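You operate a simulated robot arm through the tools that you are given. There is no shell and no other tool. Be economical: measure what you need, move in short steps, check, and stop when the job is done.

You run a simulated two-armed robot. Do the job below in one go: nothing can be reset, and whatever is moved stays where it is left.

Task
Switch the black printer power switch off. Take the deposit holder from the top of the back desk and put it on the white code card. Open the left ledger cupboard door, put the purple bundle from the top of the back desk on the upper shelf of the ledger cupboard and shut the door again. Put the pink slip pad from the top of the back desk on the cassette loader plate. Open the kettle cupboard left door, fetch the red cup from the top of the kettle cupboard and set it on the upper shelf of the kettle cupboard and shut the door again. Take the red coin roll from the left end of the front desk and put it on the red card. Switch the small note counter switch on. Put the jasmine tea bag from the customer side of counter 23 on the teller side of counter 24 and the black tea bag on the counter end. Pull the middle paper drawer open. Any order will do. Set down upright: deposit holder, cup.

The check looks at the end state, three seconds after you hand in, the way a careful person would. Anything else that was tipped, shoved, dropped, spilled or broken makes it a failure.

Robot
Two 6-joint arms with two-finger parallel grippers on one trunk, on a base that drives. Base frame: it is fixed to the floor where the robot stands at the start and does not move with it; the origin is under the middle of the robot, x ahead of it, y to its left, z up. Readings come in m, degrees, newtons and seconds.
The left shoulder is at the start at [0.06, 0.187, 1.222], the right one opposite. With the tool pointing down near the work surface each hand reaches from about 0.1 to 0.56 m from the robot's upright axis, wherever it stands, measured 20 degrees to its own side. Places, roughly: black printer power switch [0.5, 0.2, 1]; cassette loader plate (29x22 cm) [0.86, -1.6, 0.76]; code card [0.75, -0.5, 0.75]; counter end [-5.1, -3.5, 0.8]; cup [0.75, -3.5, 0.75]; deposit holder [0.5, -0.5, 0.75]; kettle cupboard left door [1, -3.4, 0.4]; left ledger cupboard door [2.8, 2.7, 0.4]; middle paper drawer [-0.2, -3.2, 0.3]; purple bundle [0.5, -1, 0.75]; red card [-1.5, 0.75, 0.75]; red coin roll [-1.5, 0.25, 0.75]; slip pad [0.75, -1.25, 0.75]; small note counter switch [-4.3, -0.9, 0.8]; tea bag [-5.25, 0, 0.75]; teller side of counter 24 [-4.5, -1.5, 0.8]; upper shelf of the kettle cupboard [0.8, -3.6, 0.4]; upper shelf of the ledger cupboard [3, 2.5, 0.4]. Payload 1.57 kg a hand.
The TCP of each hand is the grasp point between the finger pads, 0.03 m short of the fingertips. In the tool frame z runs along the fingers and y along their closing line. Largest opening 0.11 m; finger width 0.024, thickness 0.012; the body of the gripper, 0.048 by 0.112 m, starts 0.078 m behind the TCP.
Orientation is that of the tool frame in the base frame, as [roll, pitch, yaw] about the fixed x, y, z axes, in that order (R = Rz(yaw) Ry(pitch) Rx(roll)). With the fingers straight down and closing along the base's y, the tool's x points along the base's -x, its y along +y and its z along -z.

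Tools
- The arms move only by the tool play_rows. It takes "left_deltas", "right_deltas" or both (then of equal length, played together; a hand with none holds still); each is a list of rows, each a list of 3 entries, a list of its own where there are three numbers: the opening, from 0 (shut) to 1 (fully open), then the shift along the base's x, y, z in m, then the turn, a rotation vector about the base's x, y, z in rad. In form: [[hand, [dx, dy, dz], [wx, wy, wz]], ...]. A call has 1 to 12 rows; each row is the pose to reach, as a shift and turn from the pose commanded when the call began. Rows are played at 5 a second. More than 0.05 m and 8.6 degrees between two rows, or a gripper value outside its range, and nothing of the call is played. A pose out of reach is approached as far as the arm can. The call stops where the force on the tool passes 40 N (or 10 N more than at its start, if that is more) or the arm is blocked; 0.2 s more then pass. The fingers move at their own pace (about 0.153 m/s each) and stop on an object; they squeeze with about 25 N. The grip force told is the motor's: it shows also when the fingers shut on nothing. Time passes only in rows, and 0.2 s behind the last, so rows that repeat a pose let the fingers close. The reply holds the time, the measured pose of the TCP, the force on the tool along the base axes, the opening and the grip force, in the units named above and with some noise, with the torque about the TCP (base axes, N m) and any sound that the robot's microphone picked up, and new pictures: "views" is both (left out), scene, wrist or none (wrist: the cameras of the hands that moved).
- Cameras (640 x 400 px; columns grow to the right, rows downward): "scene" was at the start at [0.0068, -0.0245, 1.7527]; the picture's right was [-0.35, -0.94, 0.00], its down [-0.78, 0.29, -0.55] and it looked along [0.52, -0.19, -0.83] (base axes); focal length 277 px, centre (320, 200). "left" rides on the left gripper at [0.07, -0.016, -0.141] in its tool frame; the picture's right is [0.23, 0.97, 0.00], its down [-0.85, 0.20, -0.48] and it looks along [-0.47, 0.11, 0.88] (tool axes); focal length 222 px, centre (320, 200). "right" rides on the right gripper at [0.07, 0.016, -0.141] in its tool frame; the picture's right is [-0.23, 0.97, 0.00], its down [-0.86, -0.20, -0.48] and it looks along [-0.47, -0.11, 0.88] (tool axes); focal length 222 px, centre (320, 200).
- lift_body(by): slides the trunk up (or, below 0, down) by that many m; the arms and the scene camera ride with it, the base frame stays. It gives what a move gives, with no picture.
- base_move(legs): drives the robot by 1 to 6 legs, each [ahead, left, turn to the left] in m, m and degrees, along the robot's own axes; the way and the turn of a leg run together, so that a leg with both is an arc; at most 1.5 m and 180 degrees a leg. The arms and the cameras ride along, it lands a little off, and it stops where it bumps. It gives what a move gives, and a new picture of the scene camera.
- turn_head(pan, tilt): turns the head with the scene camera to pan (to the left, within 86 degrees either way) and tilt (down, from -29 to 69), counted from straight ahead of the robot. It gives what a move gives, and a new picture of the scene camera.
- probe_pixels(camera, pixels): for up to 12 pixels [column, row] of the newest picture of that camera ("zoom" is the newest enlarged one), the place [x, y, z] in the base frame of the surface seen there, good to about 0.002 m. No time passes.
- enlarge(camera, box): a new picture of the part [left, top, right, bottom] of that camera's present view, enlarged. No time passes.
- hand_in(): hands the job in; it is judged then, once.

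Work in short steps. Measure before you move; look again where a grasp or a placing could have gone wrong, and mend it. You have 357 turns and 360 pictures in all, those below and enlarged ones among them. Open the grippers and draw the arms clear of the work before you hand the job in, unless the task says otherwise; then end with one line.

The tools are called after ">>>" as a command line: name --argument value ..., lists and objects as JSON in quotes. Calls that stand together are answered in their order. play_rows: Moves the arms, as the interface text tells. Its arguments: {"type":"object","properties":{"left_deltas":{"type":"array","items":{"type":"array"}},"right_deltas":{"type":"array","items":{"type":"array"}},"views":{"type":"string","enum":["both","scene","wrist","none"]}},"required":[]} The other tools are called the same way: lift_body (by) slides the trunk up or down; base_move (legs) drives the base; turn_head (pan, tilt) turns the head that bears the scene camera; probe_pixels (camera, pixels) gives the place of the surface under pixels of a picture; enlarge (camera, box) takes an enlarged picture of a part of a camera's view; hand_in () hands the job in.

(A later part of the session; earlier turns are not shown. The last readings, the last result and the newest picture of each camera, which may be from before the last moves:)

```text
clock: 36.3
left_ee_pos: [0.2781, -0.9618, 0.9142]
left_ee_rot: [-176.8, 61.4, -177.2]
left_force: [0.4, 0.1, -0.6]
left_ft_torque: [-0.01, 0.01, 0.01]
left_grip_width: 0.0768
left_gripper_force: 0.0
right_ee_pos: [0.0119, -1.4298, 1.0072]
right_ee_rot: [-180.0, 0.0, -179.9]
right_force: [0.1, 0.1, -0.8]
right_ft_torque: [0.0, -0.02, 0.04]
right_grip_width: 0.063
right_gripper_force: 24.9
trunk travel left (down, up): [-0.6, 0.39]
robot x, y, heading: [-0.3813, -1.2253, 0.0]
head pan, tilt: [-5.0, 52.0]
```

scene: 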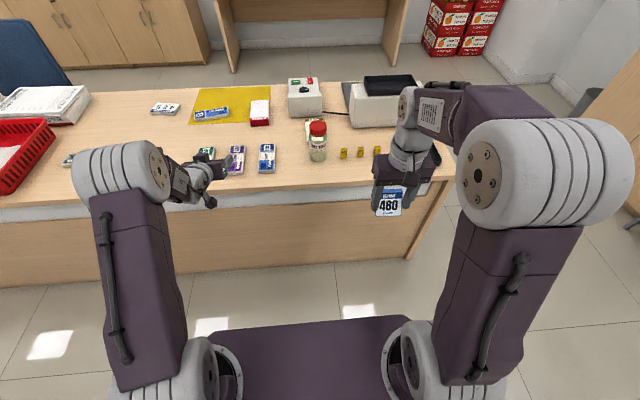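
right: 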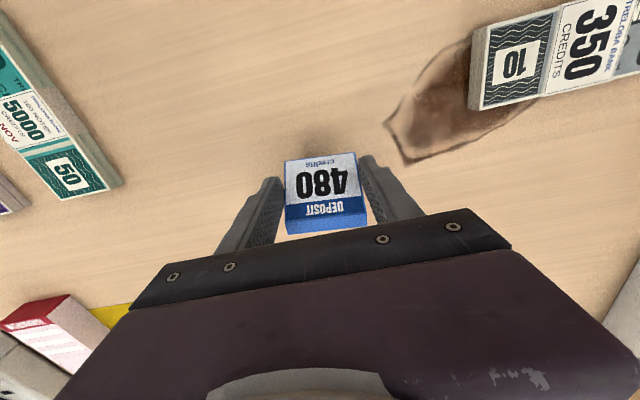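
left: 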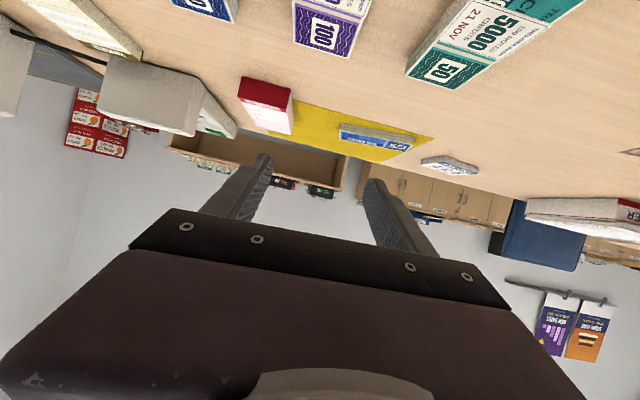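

>>> play_rows --left_deltas '[[0.7, [0.04, -0.004, 0], [0.028, 0, 0]], [0.7, [0.08, -0.008, 0], [0.028, 0, 0]], [0.7, [0.12, -0.008, 0], [0.028, 0, 0]], [0.7, [0.157, -0.008, -0.02], [0.028, 0, 0]], [0.7, [0.157, -0.008, -0.045], [0.028, 0, 0]], [0.7, [0.157, -0.008, -0.045], [0.028, 0, 0]]]' --views "wrist"

```text
clock: 37.7
left_ee_pos: [0.4227, -0.9703, 0.8727]
left_ee_rot: [179.9, 61.4, -180.0]
left_force: [0.1, 1.1, -1.0]
left_ft_torque: [0.02, 0.01, -0.01]
left_grip_width: 0.077
left_gripper_force: 0.0
left hand out of reach, approached as far as the arm can: row 4, 5, 6
right_ee_pos: [0.012, -1.4305, 1.0074]
right_ee_rot: [180.0, 0.1, -179.9]
right_force: [0.6, -0.8, 0.0]
right_ft_torque: [0.02, -0.01, -0.03]
right_grip_width: 0.0632
right_gripper_force: 25.0
trunk travel left (down, up): [-0.6, 0.39]
robot x, y, heading: [-0.3831, -1.2279, -0.1]
head pan, tilt: [-5.0, 52.0]
```

left: 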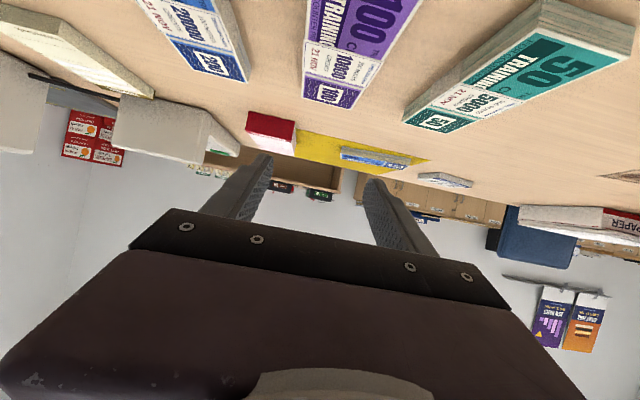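

Now slightly too far, so I nudge the base forward 6 cm; then verify the bundle's place.

>>> base_move --legs '[[0.06, 0, 0]]'

>>> play_rows --left_deltas '[[0.7, [-0.06, 0, 0], [0, 0, 0]], [0.7, [-0.06, 0, 0], [0, 0, 0]]]' --views "wrist"

>>> probe_pixels --camera "left" --pixels '[[304, 70], [302, 95], [352, 107], [404, 20], [325, 60], [405, 115], [248, 80]]'

```text
clock: 38.6
left_ee_pos: [0.4859, -0.9718, 0.8733]
left_ee_rot: [179.9, 61.3, 180.0]
left_force: [0.6, -1.1, 0.2]
left_ft_torque: [0.01, 0.0, -0.02]
left_grip_width: 0.077
left_gripper_force: 0.0
right_ee_pos: [0.0744, -1.43, 1.0067]
right_ee_rot: [180.0, 0.0, -179.8]
right_force: [0.4, 0.0, -1.0]
right_ft_torque: [0.02, 0.06, 0.05]
right_grip_width: 0.0633
right_gripper_force: 25.4
trunk travel left (down, up): [-0.6, 0.39]
robot x, y, heading: [-0.32, -1.2257, -0.0]
head pan, tilt: [-5.0, 52.0]
```

scene: 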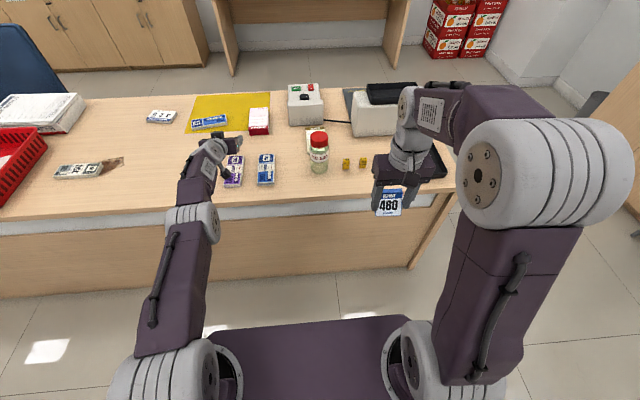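

```text
refused: row 1 steps farther than a row can; nothing moved
```

```text
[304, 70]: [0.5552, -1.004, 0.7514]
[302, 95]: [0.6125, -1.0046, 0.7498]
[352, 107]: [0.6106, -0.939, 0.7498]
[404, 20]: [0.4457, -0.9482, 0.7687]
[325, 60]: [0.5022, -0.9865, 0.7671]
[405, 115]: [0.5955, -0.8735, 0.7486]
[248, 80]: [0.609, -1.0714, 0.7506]
```

>>> play_rows --left_deltas '[[0.7, [-0.03, 0, 0], [0, 0, 0]], [0.7, [-0.06, 0, 0], [0, 0, 0]], [0.7, [-0.06, 0, 0], [0, 0, 0]]]' --views "wrist"

```text
clock: 39.4
left_ee_pos: [0.4841, -0.9721, 0.8738]
left_ee_rot: [-180.0, 61.4, 179.9]
left_force: [0.7, -0.6, -0.4]
left_ft_torque: [-0.05, 0.02, 0.02]
left_grip_width: 0.0771
left_gripper_force: 0.1
left hand out of reach, approached as far as the arm can: row 1, 2, 3
right_ee_pos: [0.0736, -1.4313, 1.0064]
right_ee_rot: [-180.0, 0.1, -179.9]
right_force: [0.1, -0.2, -0.9]
right_ft_torque: [-0.03, -0.02, -0.04]
right_grip_width: 0.0635
right_gripper_force: 25.3
trunk travel left (down, up): [-0.6, 0.39]
robot x, y, heading: [-0.3158, -1.2252, 0.2]
head pan, tilt: [-5.0, 52.0]
```

left: 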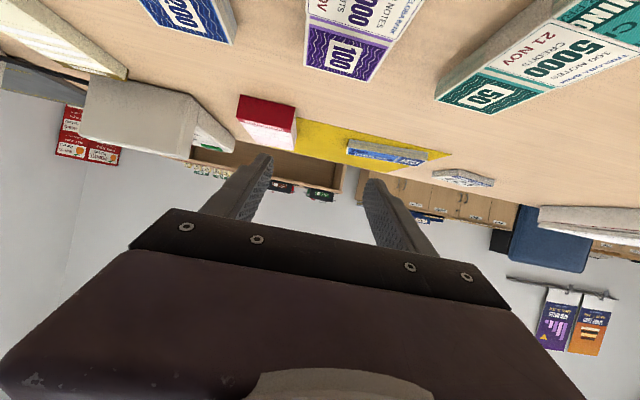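

The arm appears straightened and stuck at its singular pose. I pull the hand back further and upward to unbend it.

>>> play_rows --left_deltas '[[0.7, [-0.03, 0, 0.03], [0, 0, 0]], [0.7, [-0.06, 0.0, 0.06], [0, 0, 0]], [0.7, [-0.1, 0, 0.06], [0, 0, 0]], [0.7, [-0.1, 0, 0.06], [0, 0.1, 0]], [0.7, [-0.1, 0, 0.06], [0, 0.2, 0]]]' --views "scene"

```text
clock: 40.6
left_ee_pos: [0.3886, -0.9734, 0.9369]
left_ee_rot: [-179.6, 52.1, 179.8]
left_force: [0.0, 0.2, -0.7]
left_ft_torque: [-0.01, -0.01, -0.01]
left_grip_width: 0.077
left_gripper_force: 0.1
left hand out of reach, approached as far as the arm can: row 1, 2, 3, 4
right_ee_pos: [0.0728, -1.43, 1.0073]
right_ee_rot: [-179.9, -0.1, -179.9]
right_force: [0.8, 0.8, -0.9]
right_ft_torque: [-0.03, 0.03, 0.03]
right_grip_width: 0.0632
right_gripper_force: 24.8
trunk travel left (down, up): [-0.6, 0.39]
robot x, y, heading: [-0.3181, -1.2228, 0.2]
head pan, tilt: [-5.0, 52.0]
```

scene: 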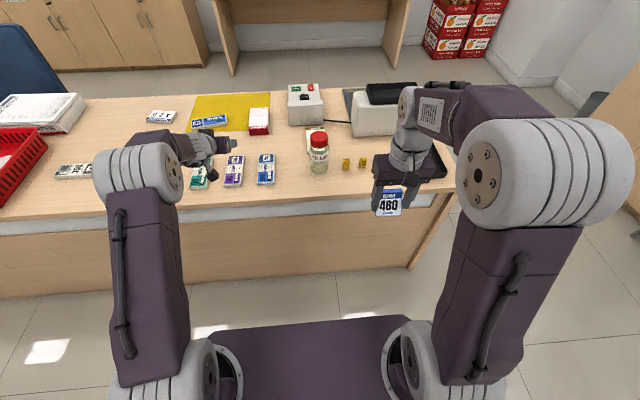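

Unstuck, pitch 52° is fine. Approach to (0.437,−0.970), down to z≈0.80 and look.

>>> play_rows --left_deltas '[[0.7, [0.024, 0.002, -0.02], [0, 0, 0]], [0.7, [0.048, 0.003, -0.05], [0, 0, 0]], [0.7, [0.048, 0.003, -0.09], [0, 0, 0]], [0.7, [0.048, 0.003, -0.125], [0, 0, 0]], [0.7, [0.048, 0.003, -0.125], [0, 0, 0]]]' --views "wrist"

```text
clock: 41.8
left_ee_pos: [0.4338, -0.9698, 0.8091]
left_ee_rot: [179.9, 50.0, 179.8]
left_force: [-1.2, 0.0, -0.2]
left_ft_torque: [-0.02, -0.04, -0.03]
left_grip_width: 0.0769
left_gripper_force: 0.0
left hand out of reach, approached as far as the arm can: row 1
right_ee_pos: [0.0727, -1.4307, 1.0068]
right_ee_rot: [-180.0, 0.0, -179.9]
right_force: [-0.4, -0.1, -1.1]
right_ft_torque: [0.0, -0.01, 0.0]
right_grip_width: 0.0633
right_gripper_force: 25.5
trunk travel left (down, up): [-0.6, 0.39]
robot x, y, heading: [-0.3179, -1.2286, -0.1]
head pan, tilt: [-5.0, 52.0]
```

left: 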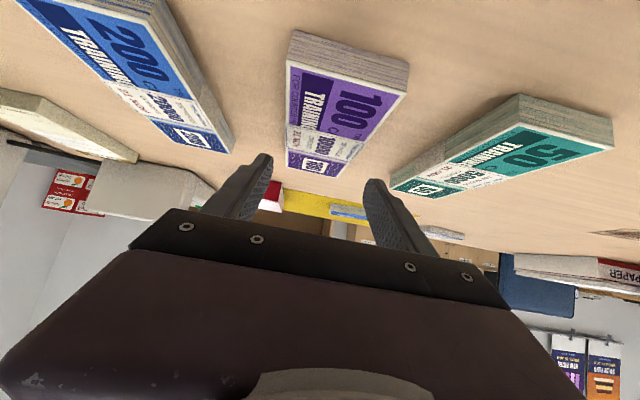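

Well centred on the purple bundle. Lower by 2.5 cm, close, and lift.

>>> play_rows --left_deltas '[[0.7, [0.002, 0, -0.015], [0, 0, 0]], [0.7, [0.002, 0, -0.026], [0, 0, 0]], [0.7, [0.002, 0, -0.026], [0, 0, 0]], [0.3, [0.002, 0, -0.026], [0, 0, 0]], [0.3, [0.002, 0, -0.026], [0, 0, 0]], [0.3, [0.002, 0, -0.026], [0, 0, 0]], [0.3, [0.002, 0, 0.01], [0, 0, 0]], [0.3, [0.002, 0, 0.05], [0, 0, 0]]]' --views "wrist"

```text
clock: 43.6
left_ee_pos: [0.4383, -0.9698, 0.8601]
left_ee_rot: [-180.0, 49.9, -180.0]
left_force: [0.0, -0.2, -1.6]
left_ft_torque: [0.01, 0.06, -0.03]
left_grip_width: 0.059
left_gripper_force: 25.0
right_ee_pos: [0.0727, -1.4316, 1.0063]
right_ee_rot: [-180.0, -0.1, -179.9]
right_force: [0.6, 0.2, -0.4]
right_ft_torque: [-0.01, 0.01, 0.02]
right_grip_width: 0.063
right_gripper_force: 25.2
trunk travel left (down, up): [-0.6, 0.39]
robot x, y, heading: [-0.3214, -1.2249, -0.2]
head pan, tilt: [-5.0, 52.0]
```

left: 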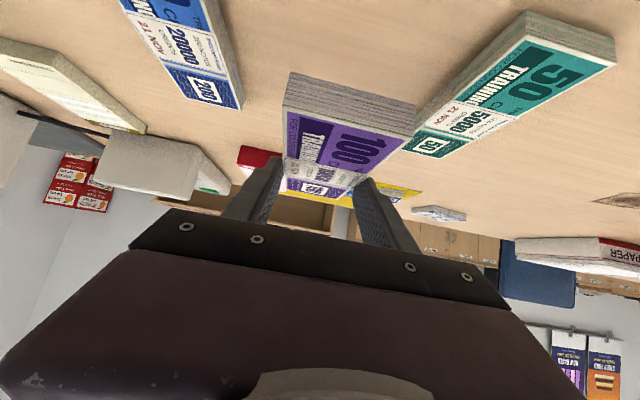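

Purple bundle is held. Raise the trunk, then check the desk's right end and free floor before driving around.

>>> lift_body --by 0.25

>>> turn_head --pan -35 --tilt 38

```text
clock: 46.2
left_ee_pos: [0.4392, -0.9691, 1.109]
left_ee_rot: [-180.0, 49.8, 179.8]
left_force: [0.1, 1.1, -0.2]
left_ft_torque: [0.04, -0.02, -0.01]
left_grip_width: 0.0592
left_gripper_force: 25.4
right_ee_pos: [0.0731, -1.4302, 1.2573]
right_ee_rot: [-179.9, 0.0, -179.9]
right_force: [-0.4, 0.2, -0.3]
right_ft_torque: [0.0, 0.02, 0.05]
right_grip_width: 0.0634
right_gripper_force: 24.5
trunk travel left (down, up): [-0.85, 0.14]
robot x, y, heading: [-0.3193, -1.2223, -0.1]
head pan, tilt: [-5.0, 52.0]
```

```text
clock: 47.2
left_ee_pos: [0.4402, -0.9701, 1.1093]
left_ee_rot: [180.0, 49.9, 180.0]
left_force: [-0.2, 0.7, -1.2]
left_ft_torque: [0.02, 0.01, 0.01]
left_grip_width: 0.0591
left_gripper_force: 25.0
right_ee_pos: [0.0736, -1.431, 1.2565]
right_ee_rot: [-180.0, 0.0, -179.9]
right_force: [-1.0, -0.4, -1.8]
right_ft_torque: [-0.02, 0.03, -0.01]
right_grip_width: 0.063
right_gripper_force: 25.2
trunk travel left (down, up): [-0.85, 0.14]
robot x, y, heading: [-0.3194, -1.2238, 0.2]
head pan, tilt: [-35.0, 38.0]
```

scene: 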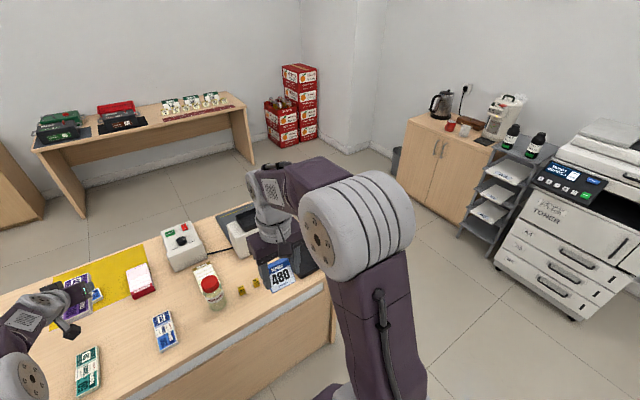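

>>> probe_pixels --camera "scene" --pixels '[[335, 342], [326, 280], [80, 217], [253, 163], [405, 168], [455, 222], [465, 236], [575, 318], [440, 150], [255, 290], [395, 170], [40, 222]]'

>>> enlarge --camera "scene" --box '[380, 70, 640, 240]'

```text
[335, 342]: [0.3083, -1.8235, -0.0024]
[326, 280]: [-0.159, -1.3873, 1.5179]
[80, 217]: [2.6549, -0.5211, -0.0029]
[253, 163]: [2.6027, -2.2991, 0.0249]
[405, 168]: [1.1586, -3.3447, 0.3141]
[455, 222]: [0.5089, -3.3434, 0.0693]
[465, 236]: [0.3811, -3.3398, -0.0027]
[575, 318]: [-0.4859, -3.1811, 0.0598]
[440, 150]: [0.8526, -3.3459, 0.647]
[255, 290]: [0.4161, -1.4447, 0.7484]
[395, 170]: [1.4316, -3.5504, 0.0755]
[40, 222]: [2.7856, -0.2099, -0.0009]
```

```text
2.35 times, centred on (510, 155) of scene
```

zoom: 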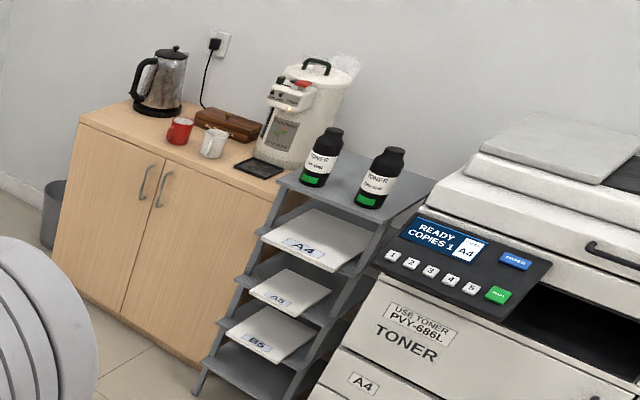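

Desk end is y≈−1.82, cupboards' front at y≈−3.34. Drive around the end of the desk to its back side and face −x.

>>> base_move --legs '[[0, -1.3, 0], [1.5, 0, 0], [0.35, 0, 0], [0, 0, 180], [0, -1.2, 0]]'

>>> turn_head --pan 0 --tilt 50

```text
clock: 75.8
left_ee_pos: [0.7385, -1.6305, 1.11]
left_ee_rot: [-179.9, 49.8, 1.7]
left_force: [-0.1, 0.6, -0.9]
left_ft_torque: [0.01, 0.0, -0.03]
left_grip_width: 0.0593
left_gripper_force: 24.6
right_ee_pos: [1.0894, -1.1594, 1.2555]
right_ee_rot: [-180.0, 0.0, 1.8]
right_force: [0.0, -0.2, -0.2]
right_ft_torque: [0.0, 0.01, 0.02]
right_grip_width: 0.0633
right_gripper_force: 25.0
trunk travel left (down, up): [-0.85, 0.14]
robot x, y, heading: [1.4919, -1.3509, -178.2]
head pan, tilt: [-35.0, 38.0]
```

scene: 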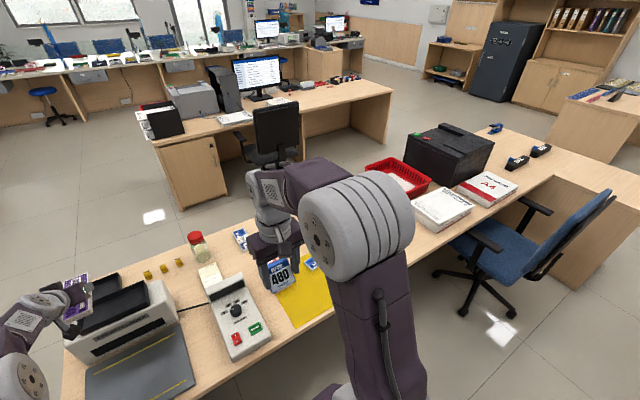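

```text
clock: 76.8
left_ee_pos: [0.7395, -1.6304, 1.1097]
left_ee_rot: [180.0, 50.0, 1.9]
left_force: [0.1, -0.8, -0.4]
left_ft_torque: [0.01, 0.04, 0.04]
left_grip_width: 0.0592
left_gripper_force: 25.1
right_ee_pos: [1.0898, -1.1589, 1.2567]
right_ee_rot: [-180.0, -0.1, 1.9]
right_force: [0.1, 0.6, -0.3]
right_ft_torque: [0.02, -0.05, 0.01]
right_grip_width: 0.063
right_gripper_force: 25.5
trunk travel left (down, up): [-0.85, 0.14]
robot x, y, heading: [1.4916, -1.3508, -178.3]
head pan, tilt: [0.0, 50.0]
```

scene: 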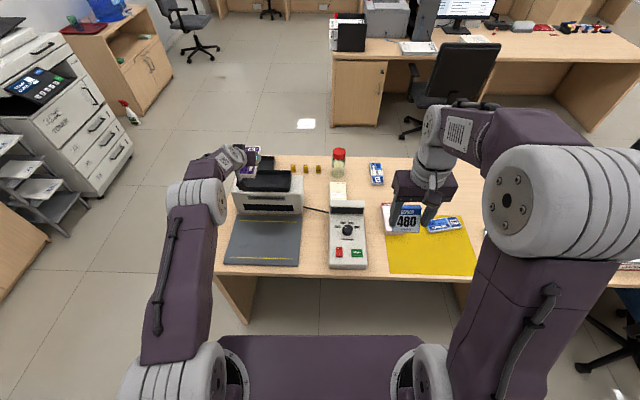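

>>> base_move --legs '[[0.12, -0.55, -1.7]]'

>>> turn_head --pan -20 --tilt 58

```text
clock: 80.1
left_ee_pos: [0.6009, -1.0513, 1.1092]
left_ee_rot: [-180.0, 50.0, 0.1]
left_force: [0.4, -0.9, -0.5]
left_ft_torque: [0.0, 0.0, 0.02]
left_grip_width: 0.0594
left_gripper_force: 24.7
right_ee_pos: [0.9683, -0.5892, 1.2568]
right_ee_rot: [-179.8, -0.1, 0.1]
right_force: [0.7, -0.3, -0.5]
right_ft_torque: [0.0, 0.0, 0.0]
right_grip_width: 0.0632
right_gripper_force: 24.7
trunk travel left (down, up): [-0.85, 0.14]
robot x, y, heading: [1.3612, -0.7942, -179.9]
head pan, tilt: [0.0, 50.0]
```

scene: 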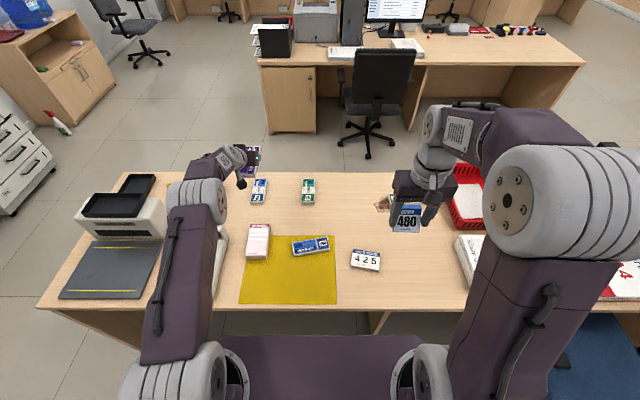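

```text
clock: 80.9
left_ee_pos: [0.6009, -1.0497, 1.1104]
left_ee_rot: [179.8, 50.0, -0.1]
left_force: [-0.2, 0.4, -1.5]
left_ft_torque: [0.03, 0.03, -0.02]
left_grip_width: 0.0593
left_gripper_force: 25.6
right_ee_pos: [0.9679, -0.5879, 1.2569]
right_ee_rot: [-180.0, -0.1, 0.1]
right_force: [0.4, -0.4, -1.2]
right_ft_torque: [-0.01, 0.0, 0.04]
right_grip_width: 0.0629
right_gripper_force: 25.2
trunk travel left (down, up): [-0.85, 0.14]
robot x, y, heading: [1.3605, -0.7956, -179.9]
head pan, tilt: [-20.0, 58.0]
```

scene: 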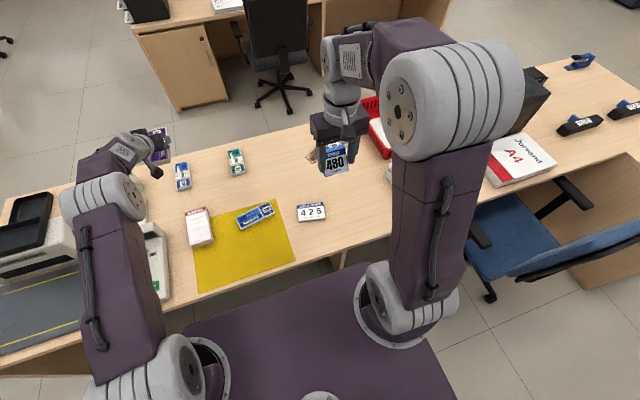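

>>> enlarge --camera "scene" --box '[170, 180, 350, 290]'

>>> probe_pixels --camera "scene" --pixels '[[298, 206], [324, 205], [326, 218], [299, 221], [312, 212], [330, 265], [187, 211], [206, 207], [212, 240], [190, 245], [200, 225]]'

```text
3.56 times, centred on (260, 235) of scene
```

zoom: 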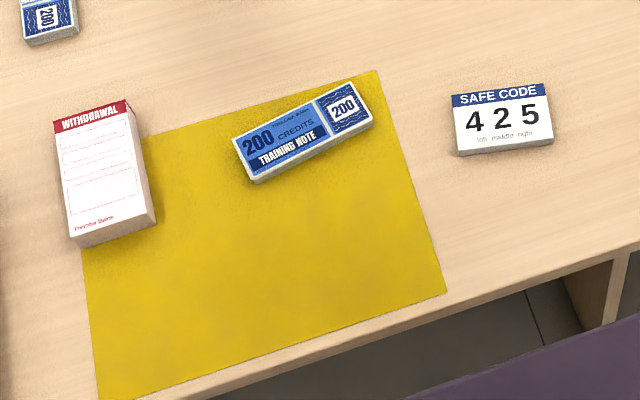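

```text
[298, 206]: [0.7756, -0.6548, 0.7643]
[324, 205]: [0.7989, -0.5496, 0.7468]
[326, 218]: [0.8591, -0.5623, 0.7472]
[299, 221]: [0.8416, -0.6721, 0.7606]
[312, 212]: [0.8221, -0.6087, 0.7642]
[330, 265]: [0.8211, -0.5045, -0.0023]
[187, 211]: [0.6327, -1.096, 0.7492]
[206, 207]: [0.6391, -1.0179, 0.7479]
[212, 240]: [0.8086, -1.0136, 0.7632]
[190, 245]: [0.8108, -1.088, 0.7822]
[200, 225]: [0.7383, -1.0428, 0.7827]
```

Card centre ≈ (0.816,−0.610), top 0.766, turned about −11°. Bring the holder above it.

>>> play_rows --right_deltas '[[0.3, [-0.04, -0.006, -0.02], [0, 0, 0]], [0.3, [-0.08, -0.012, -0.04], [0, 0, -0.06]], [0.3, [-0.12, -0.02, -0.07], [0, 0, -0.12]], [0.3, [-0.143, -0.022, -0.11], [0, 0, -0.18]], [0.3, [-0.143, -0.022, -0.15], [0, 0, -0.18]], [0.3, [-0.143, -0.022, -0.19], [0, 0, -0.18]], [0.3, [-0.143, -0.022, -0.23], [0, 0, -0.18]], [0.3, [-0.143, -0.022, -0.27], [0, 0, -0.18]], [0.3, [-0.143, -0.022, -0.31], [0, 0, -0.18]], [0.3, [-0.143, -0.022, -0.35], [0, 0, -0.18]]]' --views "wrist"

```text
refused: row 3 steps farther than a row can; nothing moved
```

>>> play_rows --right_deltas '[[0.3, [-0.04, -0.006, -0.02], [0, 0, 0]], [0.3, [-0.08, -0.012, -0.04], [0, 0, -0.06]], [0.3, [-0.12, -0.02, -0.06], [0, 0, -0.12]], [0.3, [-0.143, -0.022, -0.1], [0, 0, -0.18]], [0.3, [-0.143, -0.022, -0.14], [0, 0, -0.18]], [0.3, [-0.143, -0.022, -0.18], [0, 0, -0.18]], [0.3, [-0.143, -0.022, -0.22], [0, 0, -0.18]], [0.3, [-0.143, -0.022, -0.26], [0, 0, -0.18]], [0.3, [-0.143, -0.022, -0.3], [0, 0, -0.18]], [0.3, [-0.143, -0.022, -0.34], [0, 0, -0.18]], [0.3, [-0.143, -0.022, -0.38], [0, 0, -0.18]]]' --views "wrist"

```text
clock: 83.3
left_ee_pos: [0.6002, -1.0497, 1.1105]
left_ee_rot: [180.0, 49.9, 0.0]
left_force: [0.9, -0.4, -1.1]
left_ft_torque: [-0.04, 0.0, 0.02]
left_grip_width: 0.0591
left_gripper_force: 25.0
right_ee_pos: [0.8235, -0.6103, 0.8754]
right_ee_rot: [-179.9, 0.0, -10.3]
right_force: [-0.1, 0.3, -0.7]
right_ft_torque: [0.0, 0.0, 0.01]
right_grip_width: 0.063
right_gripper_force: 24.7
trunk travel left (down, up): [-0.85, 0.14]
robot x, y, heading: [1.3604, -0.7945, -180.1]
head pan, tilt: [-20.0, 58.0]
```

right: 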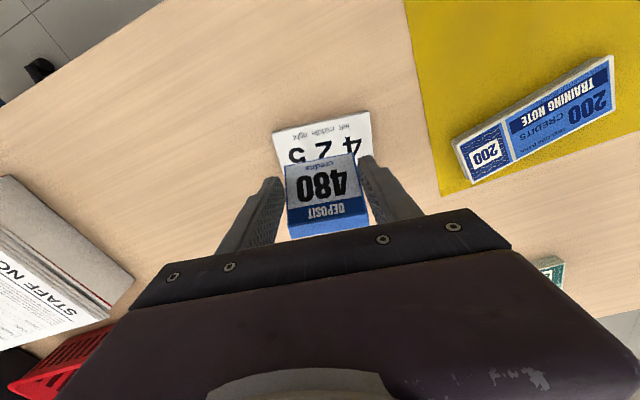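

>>> probe_pixels --camera "right" --pixels '[[275, 134], [367, 115], [373, 155], [282, 168], [286, 167], [354, 154], [368, 214], [289, 228], [325, 208], [320, 145]]'

```text
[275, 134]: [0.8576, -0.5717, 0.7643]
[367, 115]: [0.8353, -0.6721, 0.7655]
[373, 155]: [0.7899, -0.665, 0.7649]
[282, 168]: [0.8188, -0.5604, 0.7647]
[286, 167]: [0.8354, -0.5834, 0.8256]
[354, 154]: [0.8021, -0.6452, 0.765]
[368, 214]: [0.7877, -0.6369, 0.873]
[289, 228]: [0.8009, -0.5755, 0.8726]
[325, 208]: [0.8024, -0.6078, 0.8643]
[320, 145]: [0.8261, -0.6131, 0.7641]
```

Holder centre is (0.811,−0.609), card centre (0.8145,−0.613). Shift slightly, lower until just on the card, and release.

>>> play_rows --right_deltas '[[0.3, [0.003, -0.004, -0.03], [0, 0, 0]], [0.3, [0.003, -0.004, -0.048], [0, 0, 0]], [0.3, [0.003, -0.004, -0.055], [0, 0, 0]], [0.3, [0.003, -0.004, -0.058], [0, 0, 0]], [0.3, [0.003, -0.004, -0.058], [0, 0, 0]]]' --views "wrist"

```text
clock: 84.5
left_ee_pos: [0.6012, -1.0504, 1.1105]
left_ee_rot: [-180.0, 50.0, 0.0]
left_force: [-0.1, 0.7, -1.0]
left_ft_torque: [-0.01, -0.05, -0.01]
left_grip_width: 0.0593
left_gripper_force: 24.9
right_ee_pos: [0.8276, -0.6158, 0.8184]
right_ee_rot: [180.0, 0.0, -10.2]
right_force: [-0.5, 0.0, -0.8]
right_ft_torque: [-0.01, -0.03, 0.0]
right_grip_width: 0.0632
right_gripper_force: 25.2
trunk travel left (down, up): [-0.85, 0.14]
robot x, y, heading: [1.3587, -0.7922, -179.9]
head pan, tilt: [-20.0, 58.0]
```

right: 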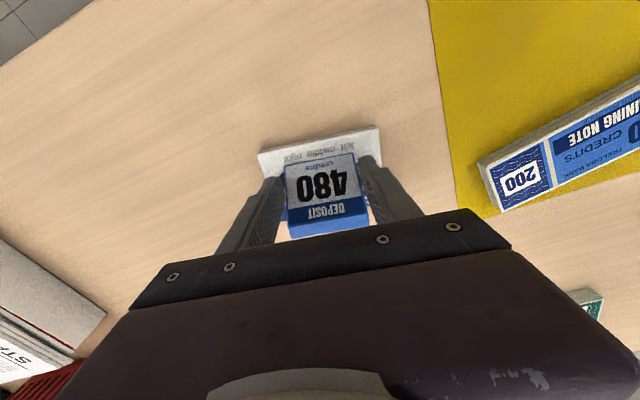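

No contact yet; creep down a few mm.

>>> play_rows --right_deltas '[[0.3, [0, 0, -0.002], [0, 0, 0]], [0.3, [0, 0, -0.004], [0, 0, 0]], [0.3, [0, 0, -0.004], [0, 0, 0]]]' --views "none"

>>> enlarge --camera "right" --box '[230, 110, 410, 240]'

```text
clock: 85.3
left_ee_pos: [0.6033, -1.0494, 1.1115]
left_ee_rot: [-179.9, 50.0, 0.0]
left_force: [0.1, -0.3, -1.5]
left_ft_torque: [-0.01, 0.01, 0.0]
left_grip_width: 0.0594
left_gripper_force: 24.9
right_ee_pos: [0.8271, -0.6158, 0.817]
right_ee_rot: [-180.0, 0.3, -10.2]
right_force: [-1.6, 3.5, 17.7]
right_ft_torque: [-0.02, 0.33, -0.09]
right_grip_width: 0.0628
right_gripper_force: 25.0
trunk travel left (down, up): [-0.85, 0.14]
robot x, y, heading: [1.3577, -0.7972, -179.8]
head pan, tilt: [-20.0, 58.0]
```

```text
3.08 times, centred on (320, 175) of right
```

zoom: 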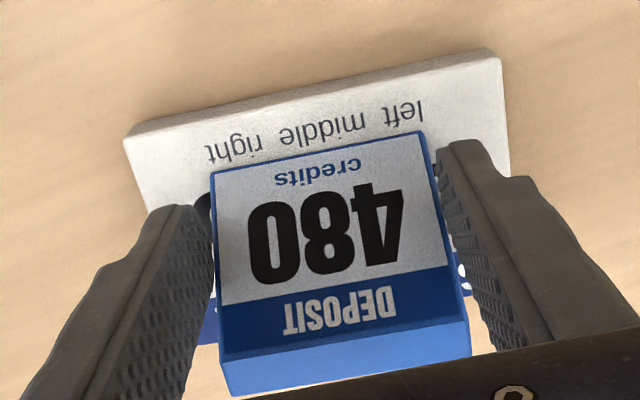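

Contact (17.7 N). Release and rise.

>>> play_rows --right_deltas '[[0.3, [0, 0, 0.0015], [0, 0, 0]], [0.85, [0, 0, 0.0015], [0, 0, 0]], [0.85, [0, 0, 0.0015], [0, 0, 0]], [0.85, [0, 0, 0.0015], [0, 0, 0]], [0.85, [0, 0, 0.03], [0, 0, 0]], [0.85, [0, 0, 0.07], [0, 0, 0]], [0.85, [0, 0, 0.11], [0, 0, 0]], [0.85, [0, 0, 0.15], [0, 0, 0]]]' --views "wrist"

```text
clock: 87.1
left_ee_pos: [0.6029, -1.0502, 1.1102]
left_ee_rot: [180.0, 50.0, -0.1]
left_force: [0.8, 0.4, -0.7]
left_ft_torque: [0.01, -0.03, 0.0]
left_grip_width: 0.0589
left_gripper_force: 24.8
right_ee_pos: [0.8302, -0.6155, 0.9629]
right_ee_rot: [180.0, 0.0, -10.2]
right_force: [-0.3, -0.5, 0.5]
right_ft_torque: [0.03, 0.0, 0.01]
right_grip_width: 0.0936
right_gripper_force: 0.0
trunk travel left (down, up): [-0.85, 0.14]
robot x, y, heading: [1.3595, -0.7905, -180.1]
head pan, tilt: [-20.0, 58.0]
```

right: 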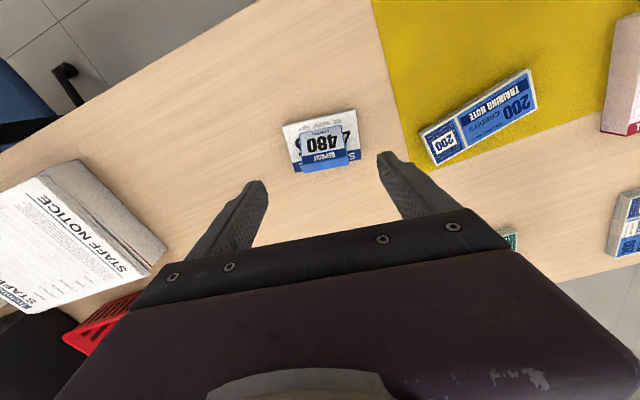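

>>> enlarge --camera "right" --box '[260, 90, 380, 190]'

>>> probe_pixels --camera "right" --pixels '[[301, 133], [344, 125], [347, 154], [304, 162], [347, 163], [304, 171], [355, 155], [297, 170]]'

```text
4.00 times, centred on (320, 140) of right
```

zoom: 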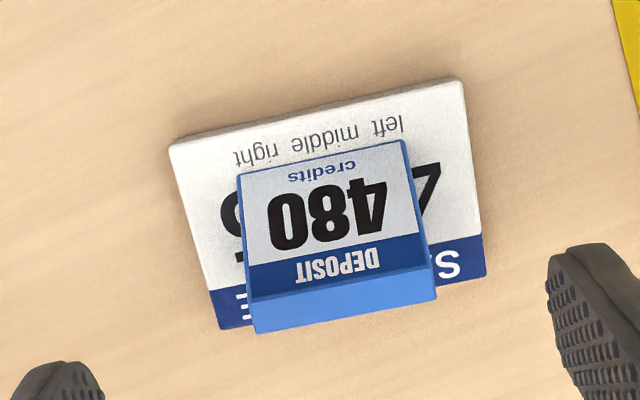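

```text
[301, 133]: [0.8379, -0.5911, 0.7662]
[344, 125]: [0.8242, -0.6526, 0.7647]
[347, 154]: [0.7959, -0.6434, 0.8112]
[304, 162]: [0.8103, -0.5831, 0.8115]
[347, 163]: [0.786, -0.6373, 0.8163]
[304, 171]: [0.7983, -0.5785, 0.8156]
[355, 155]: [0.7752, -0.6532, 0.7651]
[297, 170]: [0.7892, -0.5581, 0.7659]
```

The holder stands upright wholly on the card. Raise the right arm, slide left (toward −y) for the pink pad, and measure the desk's near edge.

>>> play_rows --right_deltas '[[0.85, [0.03, 0, 0.04], [0, 0, 0.06]], [0.85, [0.06, 0, 0.08], [0, 0, 0.12]], [0.85, [0.09, 0, 0.12], [0, 0, 0.18]], [0.85, [0.1, 0, 0.16], [0, 0, 0.18]]]' --views "none"

>>> base_move --legs '[[0, 0.45, 0]]'

>>> turn_head --pan 0 --tilt 58

```text
clock: 88.1
left_ee_pos: [0.6026, -1.0506, 1.1096]
left_ee_rot: [179.9, 50.0, 0.0]
left_force: [0.9, 0.0, -1.0]
left_ft_torque: [0.01, -0.02, -0.01]
left_grip_width: 0.059
left_gripper_force: 25.3
right_ee_pos: [0.9293, -0.6138, 1.1257]
right_ee_rot: [179.9, 0.1, 0.2]
right_force: [0.5, -0.1, 0.3]
right_ft_torque: [0.02, 0.03, -0.03]
right_grip_width: 0.0934
right_gripper_force: 0.1
trunk travel left (down, up): [-0.85, 0.14]
robot x, y, heading: [1.3575, -0.7974, -179.8]
head pan, tilt: [-20.0, 58.0]
```

```text
clock: 90.8
left_ee_pos: [0.5972, -1.4787, 1.111]
left_ee_rot: [179.8, 49.9, -0.7]
left_force: [0.3, -0.8, -1.1]
left_ft_torque: [0.01, -0.05, 0.04]
left_grip_width: 0.0594
left_gripper_force: 25.2
right_ee_pos: [0.929, -1.0465, 1.1252]
right_ee_rot: [179.8, 0.0, -0.5]
right_force: [0.6, -1.2, -0.1]
right_ft_torque: [-0.03, -0.01, 0.0]
right_grip_width: 0.0935
right_gripper_force: 0.1
trunk travel left (down, up): [-0.85, 0.14]
robot x, y, heading: [1.3626, -1.2338, 179.5]
head pan, tilt: [-20.0, 58.0]
```

scene: 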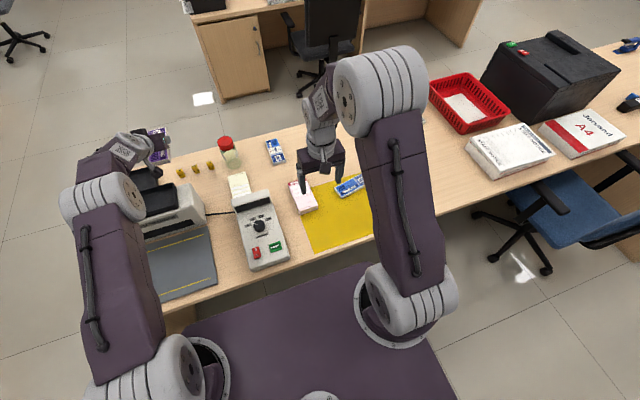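

```text
clock: 91.6
left_ee_pos: [0.5972, -1.4813, 1.1105]
left_ee_rot: [-180.0, 50.0, -0.6]
left_force: [-0.3, 0.7, -0.9]
left_ft_torque: [0.0, 0.01, 0.0]
left_grip_width: 0.0594
left_gripper_force: 24.9
right_ee_pos: [0.9296, -1.0473, 1.1265]
right_ee_rot: [180.0, 0.0, -0.5]
right_force: [0.6, 0.2, -0.2]
right_ft_torque: [0.01, 0.02, -0.02]
right_grip_width: 0.0934
right_gripper_force: 0.1
trunk travel left (down, up): [-0.85, 0.14]
robot x, y, heading: [1.3575, -1.2346, 179.8]
head pan, tilt: [0.0, 58.0]
```

scene: 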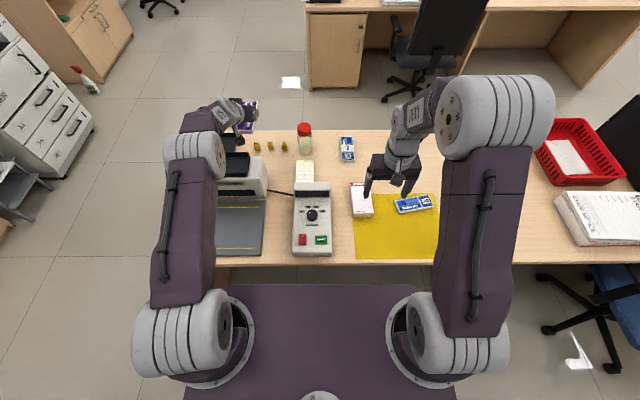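

>>> probe_pixels --camera "scene" --pixels '[[400, 260], [265, 202], [262, 254], [220, 252], [242, 225], [353, 186], [372, 190], [374, 214], [353, 215], [362, 205], [255, 175]]'

>>> enlarge --camera "scene" --box '[200, 120, 450, 270]'

```text
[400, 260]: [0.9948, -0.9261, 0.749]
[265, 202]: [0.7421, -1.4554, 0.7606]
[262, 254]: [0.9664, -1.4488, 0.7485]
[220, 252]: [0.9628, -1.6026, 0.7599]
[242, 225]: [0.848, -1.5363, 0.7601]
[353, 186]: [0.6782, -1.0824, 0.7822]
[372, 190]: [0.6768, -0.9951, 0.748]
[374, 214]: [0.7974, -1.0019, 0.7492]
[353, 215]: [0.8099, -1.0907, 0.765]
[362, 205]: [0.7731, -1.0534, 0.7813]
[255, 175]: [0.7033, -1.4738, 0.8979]
```

```text
2.56 times, centred on (325, 195) of scene
```

zoom: 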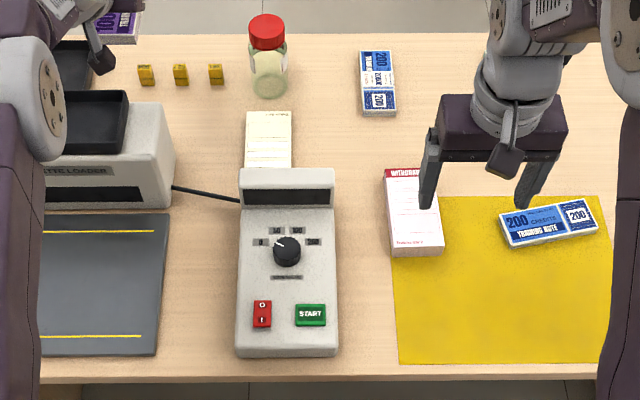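

Pad ≈ x 0.67–0.81, y −1.09…−1.015, top 0.782. Raise the left hand clear, then advance 5 cm and lower the trunk 0.15 for reach.

>>> play_rows --left_deltas '[[0.3, [0, 0, 0.04], [0, 0, 0]], [0.3, [0.02, 0, 0.08], [0, 0, 0]], [0.3, [0.04, 0, 0.12], [0, 0, 0]], [0.3, [0.06, 0, 0.16], [0, 0, 0]], [0.3, [0.08, 0, 0.2], [0, 0, 0]]]' --views "none"

>>> base_move --legs '[[0.05, 0.0, 0]]'

```text
clock: 92.8
left_ee_pos: [0.6802, -1.4799, 1.3089]
left_ee_rot: [-180.0, 50.0, -0.7]
left_force: [0.5, 0.3, -1.4]
left_ft_torque: [-0.04, -0.02, -0.01]
left_grip_width: 0.059
left_gripper_force: 25.0
right_ee_pos: [0.9315, -1.0475, 1.126]
right_ee_rot: [-180.0, 0.1, -0.5]
right_force: [-0.1, -0.5, 0.4]
right_ft_torque: [0.02, 0.06, -0.01]
right_grip_width: 0.0932
right_gripper_force: 0.1
trunk travel left (down, up): [-0.85, 0.14]
robot x, y, heading: [1.3589, -1.2292, 179.5]
head pan, tilt: [0.0, 58.0]
```

```text
clock: 93.8
left_ee_pos: [0.6389, -1.4804, 1.3129]
left_ee_rot: [180.0, 50.4, -0.7]
left_force: [1.2, 1.0, -1.7]
left_ft_torque: [0.02, 0.01, -0.03]
left_grip_width: 0.0593
left_gripper_force: 25.2
right_ee_pos: [0.8882, -1.0463, 1.1296]
right_ee_rot: [-180.0, 0.4, -0.4]
right_force: [0.9, -1.1, 0.2]
right_ft_torque: [0.0, 0.08, -0.04]
right_grip_width: 0.0933
right_gripper_force: 0.0
trunk travel left (down, up): [-0.85, 0.14]
robot x, y, heading: [1.3081, -1.2304, 179.4]
head pan, tilt: [0.0, 58.0]
```

scene: 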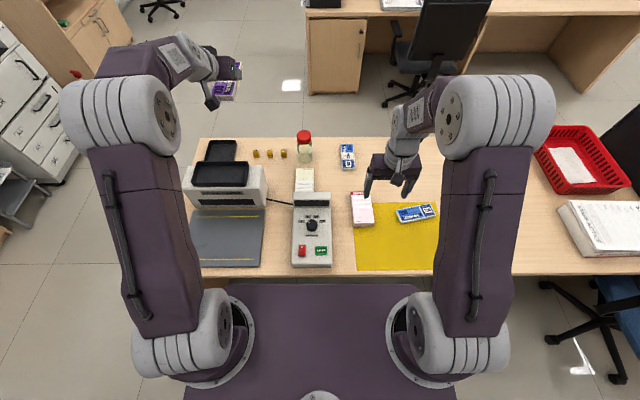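

>>> lift_body --by -0.15

>>> play_rows --right_deltas '[[0.9, [-0.04, -0.003, -0.01], [0, 0, 0]], [0.9, [-0.08, -0.006, -0.03], [0, 0, 0]], [0.9, [-0.115, -0.006, -0.06], [0, 0, 0]], [0.9, [-0.13, -0.006, -0.09], [0, 0, 0]], [0.9, [-0.13, -0.006, -0.09], [0, 0, 0]]]' --views "wrist"

```text
clock: 95.5
left_ee_pos: [0.6298, -1.4798, 1.1573]
left_ee_rot: [-179.9, 50.0, -0.7]
left_force: [-0.1, 0.1, -0.8]
left_ft_torque: [0.01, 0.0, 0.01]
left_grip_width: 0.0592
left_gripper_force: 25.2
right_ee_pos: [0.8811, -1.0457, 0.9756]
right_ee_rot: [-179.9, 0.0, -0.6]
right_force: [0.4, 0.3, 0.3]
right_ft_torque: [0.01, 0.04, 0.05]
right_grip_width: 0.0935
right_gripper_force: 0.0
trunk travel left (down, up): [-0.7, 0.29]
robot x, y, heading: [1.308, -1.2347, 179.4]
head pan, tilt: [0.0, 58.0]
```

```text
clock: 96.7
left_ee_pos: [0.6305, -1.4794, 1.1569]
left_ee_rot: [-180.0, 49.9, -0.7]
left_force: [0.5, 0.4, -1.5]
left_ft_torque: [0.03, -0.01, 0.02]
left_grip_width: 0.0593
left_gripper_force: 24.2
right_ee_pos: [0.7499, -1.0516, 0.8877]
right_ee_rot: [180.0, 0.1, -0.5]
right_force: [0.0, 1.2, 0.1]
right_ft_torque: [-0.03, 0.0, -0.02]
right_grip_width: 0.0992
right_gripper_force: 0.1
trunk travel left (down, up): [-0.7, 0.29]
robot x, y, heading: [1.3114, -1.2301, 179.5]
head pan, tilt: [0.0, 58.0]
```

right: 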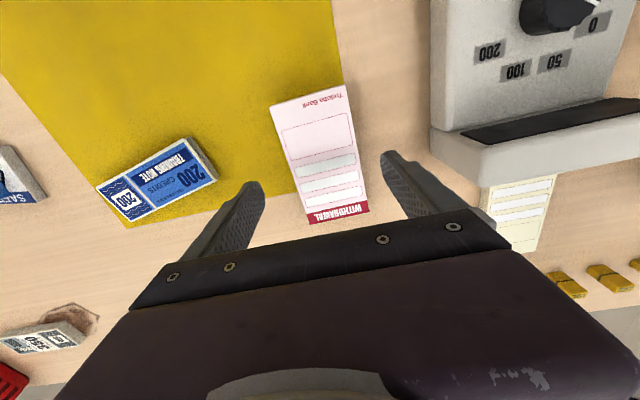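

Pink withdrawal pad clear. Probe corners and neighbours.

>>> probe_pixels --camera "right" --pixels '[[272, 107], [346, 86], [369, 211], [309, 222], [325, 150], [216, 178], [195, 140], [445, 150], [250, 190], [395, 160]]'

```text
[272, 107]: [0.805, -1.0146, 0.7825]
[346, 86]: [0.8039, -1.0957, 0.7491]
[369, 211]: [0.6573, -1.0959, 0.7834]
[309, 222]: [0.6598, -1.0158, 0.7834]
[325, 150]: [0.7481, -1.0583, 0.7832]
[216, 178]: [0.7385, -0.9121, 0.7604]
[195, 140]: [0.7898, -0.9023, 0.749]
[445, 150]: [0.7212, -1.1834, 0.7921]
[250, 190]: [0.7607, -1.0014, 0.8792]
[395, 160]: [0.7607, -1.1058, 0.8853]
```

>>> play_rows --right_deltas '[[0.93, [-0.004, -0.004, -0.04], [0, 0, 0]], [0.93, [-0.004, -0.004, -0.08], [0, 0, 0]], [0.93, [-0.004, -0.004, -0.102], [0, 0, 0]], [0.93, [-0.004, -0.004, -0.102], [0, 0, 0]], [0.5, [-0.004, -0.004, -0.102], [0, 0, 0]], [0.5, [-0.004, -0.004, -0.102], [0, 0, 0]], [0.5, [-0.004, -0.004, -0.102], [0, 0, 0]], [0.5, [-0.004, -0.004, -0.07], [0, 0, 0]], [0.5, [0.0, -0.004, -0.03], [0, 0, 0]], [0.5, [0.01, -0.004, 0.01], [0, 0, 0]], [0.5, [0.02, -0.004, 0.05], [0, 0, 0]], [0.5, [0.03, -0.004, 0.09], [0, 0, 0]]]' --views "wrist"

```text
clock: 99.3
left_ee_pos: [0.6311, -1.4794, 1.1586]
left_ee_rot: [179.9, 50.0, -0.6]
left_force: [0.0, 0.4, -0.5]
left_ft_torque: [-0.03, -0.05, -0.01]
left_grip_width: 0.0591
left_gripper_force: 24.9
right_ee_pos: [0.7805, -1.0558, 0.9765]
right_ee_rot: [179.9, 0.0, -0.5]
right_force: [-0.4, 0.0, -2.5]
right_ft_torque: [-0.01, -0.02, 0.04]
right_grip_width: 0.0796
right_gripper_force: 24.6
trunk travel left (down, up): [-0.7, 0.29]
robot x, y, heading: [1.3097, -1.2317, 179.7]
head pan, tilt: [0.0, 58.0]
```

right: 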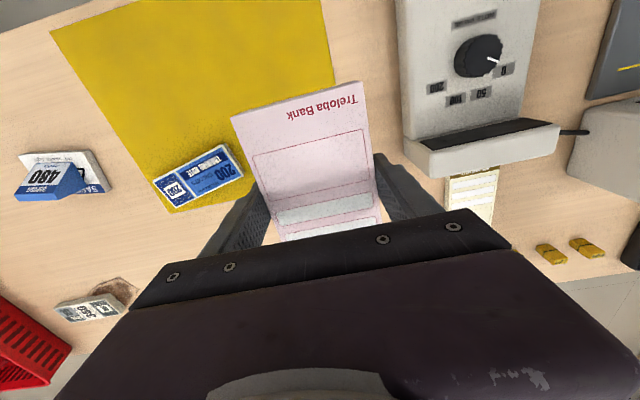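

Pad gripped. Probe its tilt, and drive left to bring it over the loader plate.

>>> probe_pixels --camera "right" --pixels '[[234, 120], [364, 86], [375, 190], [300, 160], [278, 225], [340, 220]]'

>>> base_move --legs '[[-0.03, 0.55, 0.5]]'

```text
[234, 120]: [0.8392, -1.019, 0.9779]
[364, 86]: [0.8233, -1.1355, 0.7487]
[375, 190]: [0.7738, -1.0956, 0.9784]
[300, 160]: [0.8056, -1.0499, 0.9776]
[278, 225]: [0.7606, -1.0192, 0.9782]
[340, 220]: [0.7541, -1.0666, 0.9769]
```

```text
clock: 102.4
left_ee_pos: [0.6582, -2.0278, 1.1579]
left_ee_rot: [179.9, 49.9, -0.3]
left_force: [-0.2, 0.3, 0.0]
left_ft_torque: [-0.01, -0.03, 0.01]
left_grip_width: 0.0591
left_gripper_force: 25.0
right_ee_pos: [0.8054, -1.6026, 0.9754]
right_ee_rot: [-180.0, 0.0, -0.2]
right_force: [0.2, -0.1, -2.5]
right_ft_torque: [0.03, 0.0, 0.03]
right_grip_width: 0.0794
right_gripper_force: 25.1
trunk travel left (down, up): [-0.7, 0.29]
robot x, y, heading: [1.3369, -1.7779, 179.9]
head pan, tilt: [0.0, 58.0]
```

scene: 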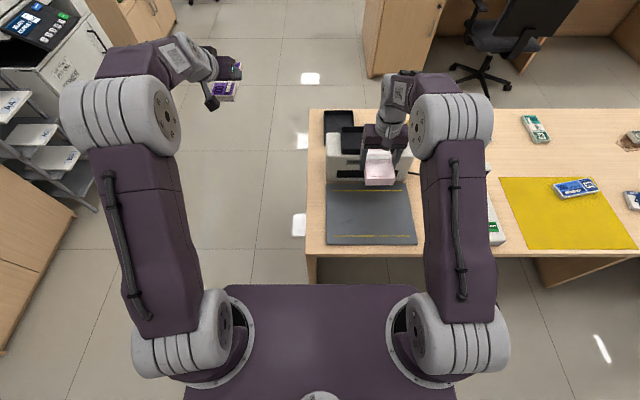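

>>> probe_pixels --camera "scene" --pixels '[[328, 243], [414, 243], [327, 186], [408, 185], [370, 220], [330, 178]]'

```text
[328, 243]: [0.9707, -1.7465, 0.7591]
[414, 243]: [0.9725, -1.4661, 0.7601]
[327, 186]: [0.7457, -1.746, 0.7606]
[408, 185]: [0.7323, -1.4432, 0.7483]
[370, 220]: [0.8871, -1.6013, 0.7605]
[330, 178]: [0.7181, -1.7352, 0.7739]
```

Plate spans x 0.745–0.972, y −1.746…−1.46. Move the pad over its centre and lower close to it.

>>> play_rows --right_deltas '[[0.5, [0.04, 0, -0.01], [0, 0, 0]], [0.5, [0.074, 0, -0.04], [0, 0, 0]], [0.5, [0.074, 0, -0.085], [0, 0, 0]], [0.5, [0.074, 0, -0.13], [0, 0, 0]], [0.5, [0.074, 0, -0.165], [0, 0, 0]], [0.5, [0.074, 0, -0.178], [0, 0, 0]], [0.5, [0.074, 0, -0.181], [0, 0, 0]], [0.5, [0.074, 0, -0.181], [0, 0, 0]]]' --views "wrist"

```text
clock: 104.2
left_ee_pos: [0.6579, -2.0297, 1.1578]
left_ee_rot: [-179.9, 49.8, -0.3]
left_force: [0.2, 0.5, -1.1]
left_ft_torque: [-0.03, -0.02, -0.01]
left_grip_width: 0.0595
left_gripper_force: 24.6
right_ee_pos: [0.8773, -1.6034, 0.7938]
right_ee_rot: [179.9, 0.1, -0.1]
right_force: [0.8, 1.1, -2.3]
right_ft_torque: [0.03, -0.01, 0.0]
right_grip_width: 0.0797
right_gripper_force: 25.2
trunk travel left (down, up): [-0.7, 0.29]
robot x, y, heading: [1.3359, -1.7777, 179.9]
head pan, tilt: [0.0, 58.0]
```

right: 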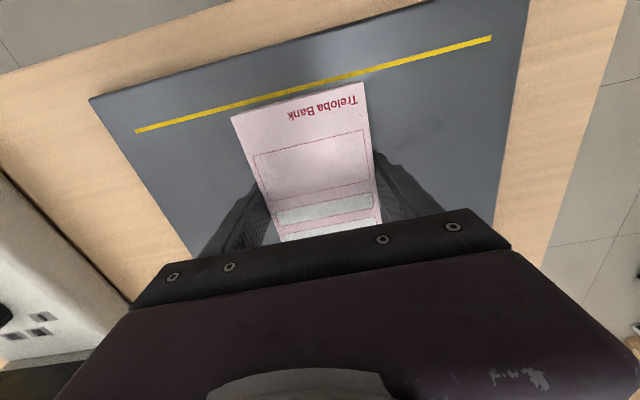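

Just above the plate. Touch down and release.

>>> play_rows --right_deltas '[[0.5, [0, 0, -0.002], [0, 0, 0]], [0.5, [0, 0, -0.0035], [0, 0, 0]], [0.5, [0, 0, -0.003], [0, 0, 0]], [1, [0, 0, -0.001], [0, 0, 0]], [1, [0, 0, 0], [0, 0, 0]], [1, [0, 0, 0.0], [0, 0, 0]], [1, [0, 0, 0.04], [0, 0, 0]], [1, [0, 0, 0.08], [0, 0, 0]], [1, [0, 0, 0.12], [0, 0, 0]], [1, [0, 0, 0.16], [0, 0, 0]]]' --views "wrist"

```text
clock: 106.4
left_ee_pos: [0.6587, -2.0288, 1.1585]
left_ee_rot: [180.0, 50.0, -0.2]
left_force: [0.2, 0.3, -1.3]
left_ft_torque: [0.02, 0.01, 0.0]
left_grip_width: 0.0592
left_gripper_force: 25.4
right_ee_pos: [0.8802, -1.6001, 0.9542]
right_ee_rot: [-180.0, 0.0, 0.0]
right_force: [-0.2, 0.3, 0.4]
right_ft_torque: [0.01, 0.01, -0.02]
right_grip_width: 0.1101
right_gripper_force: 0.1
trunk travel left (down, up): [-0.7, 0.29]
robot x, y, heading: [1.3372, -1.7754, 180.1]
head pan, tilt: [0.0, 58.0]
```

right: 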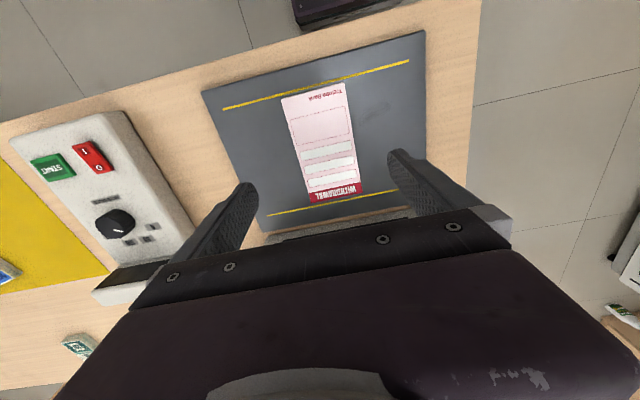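

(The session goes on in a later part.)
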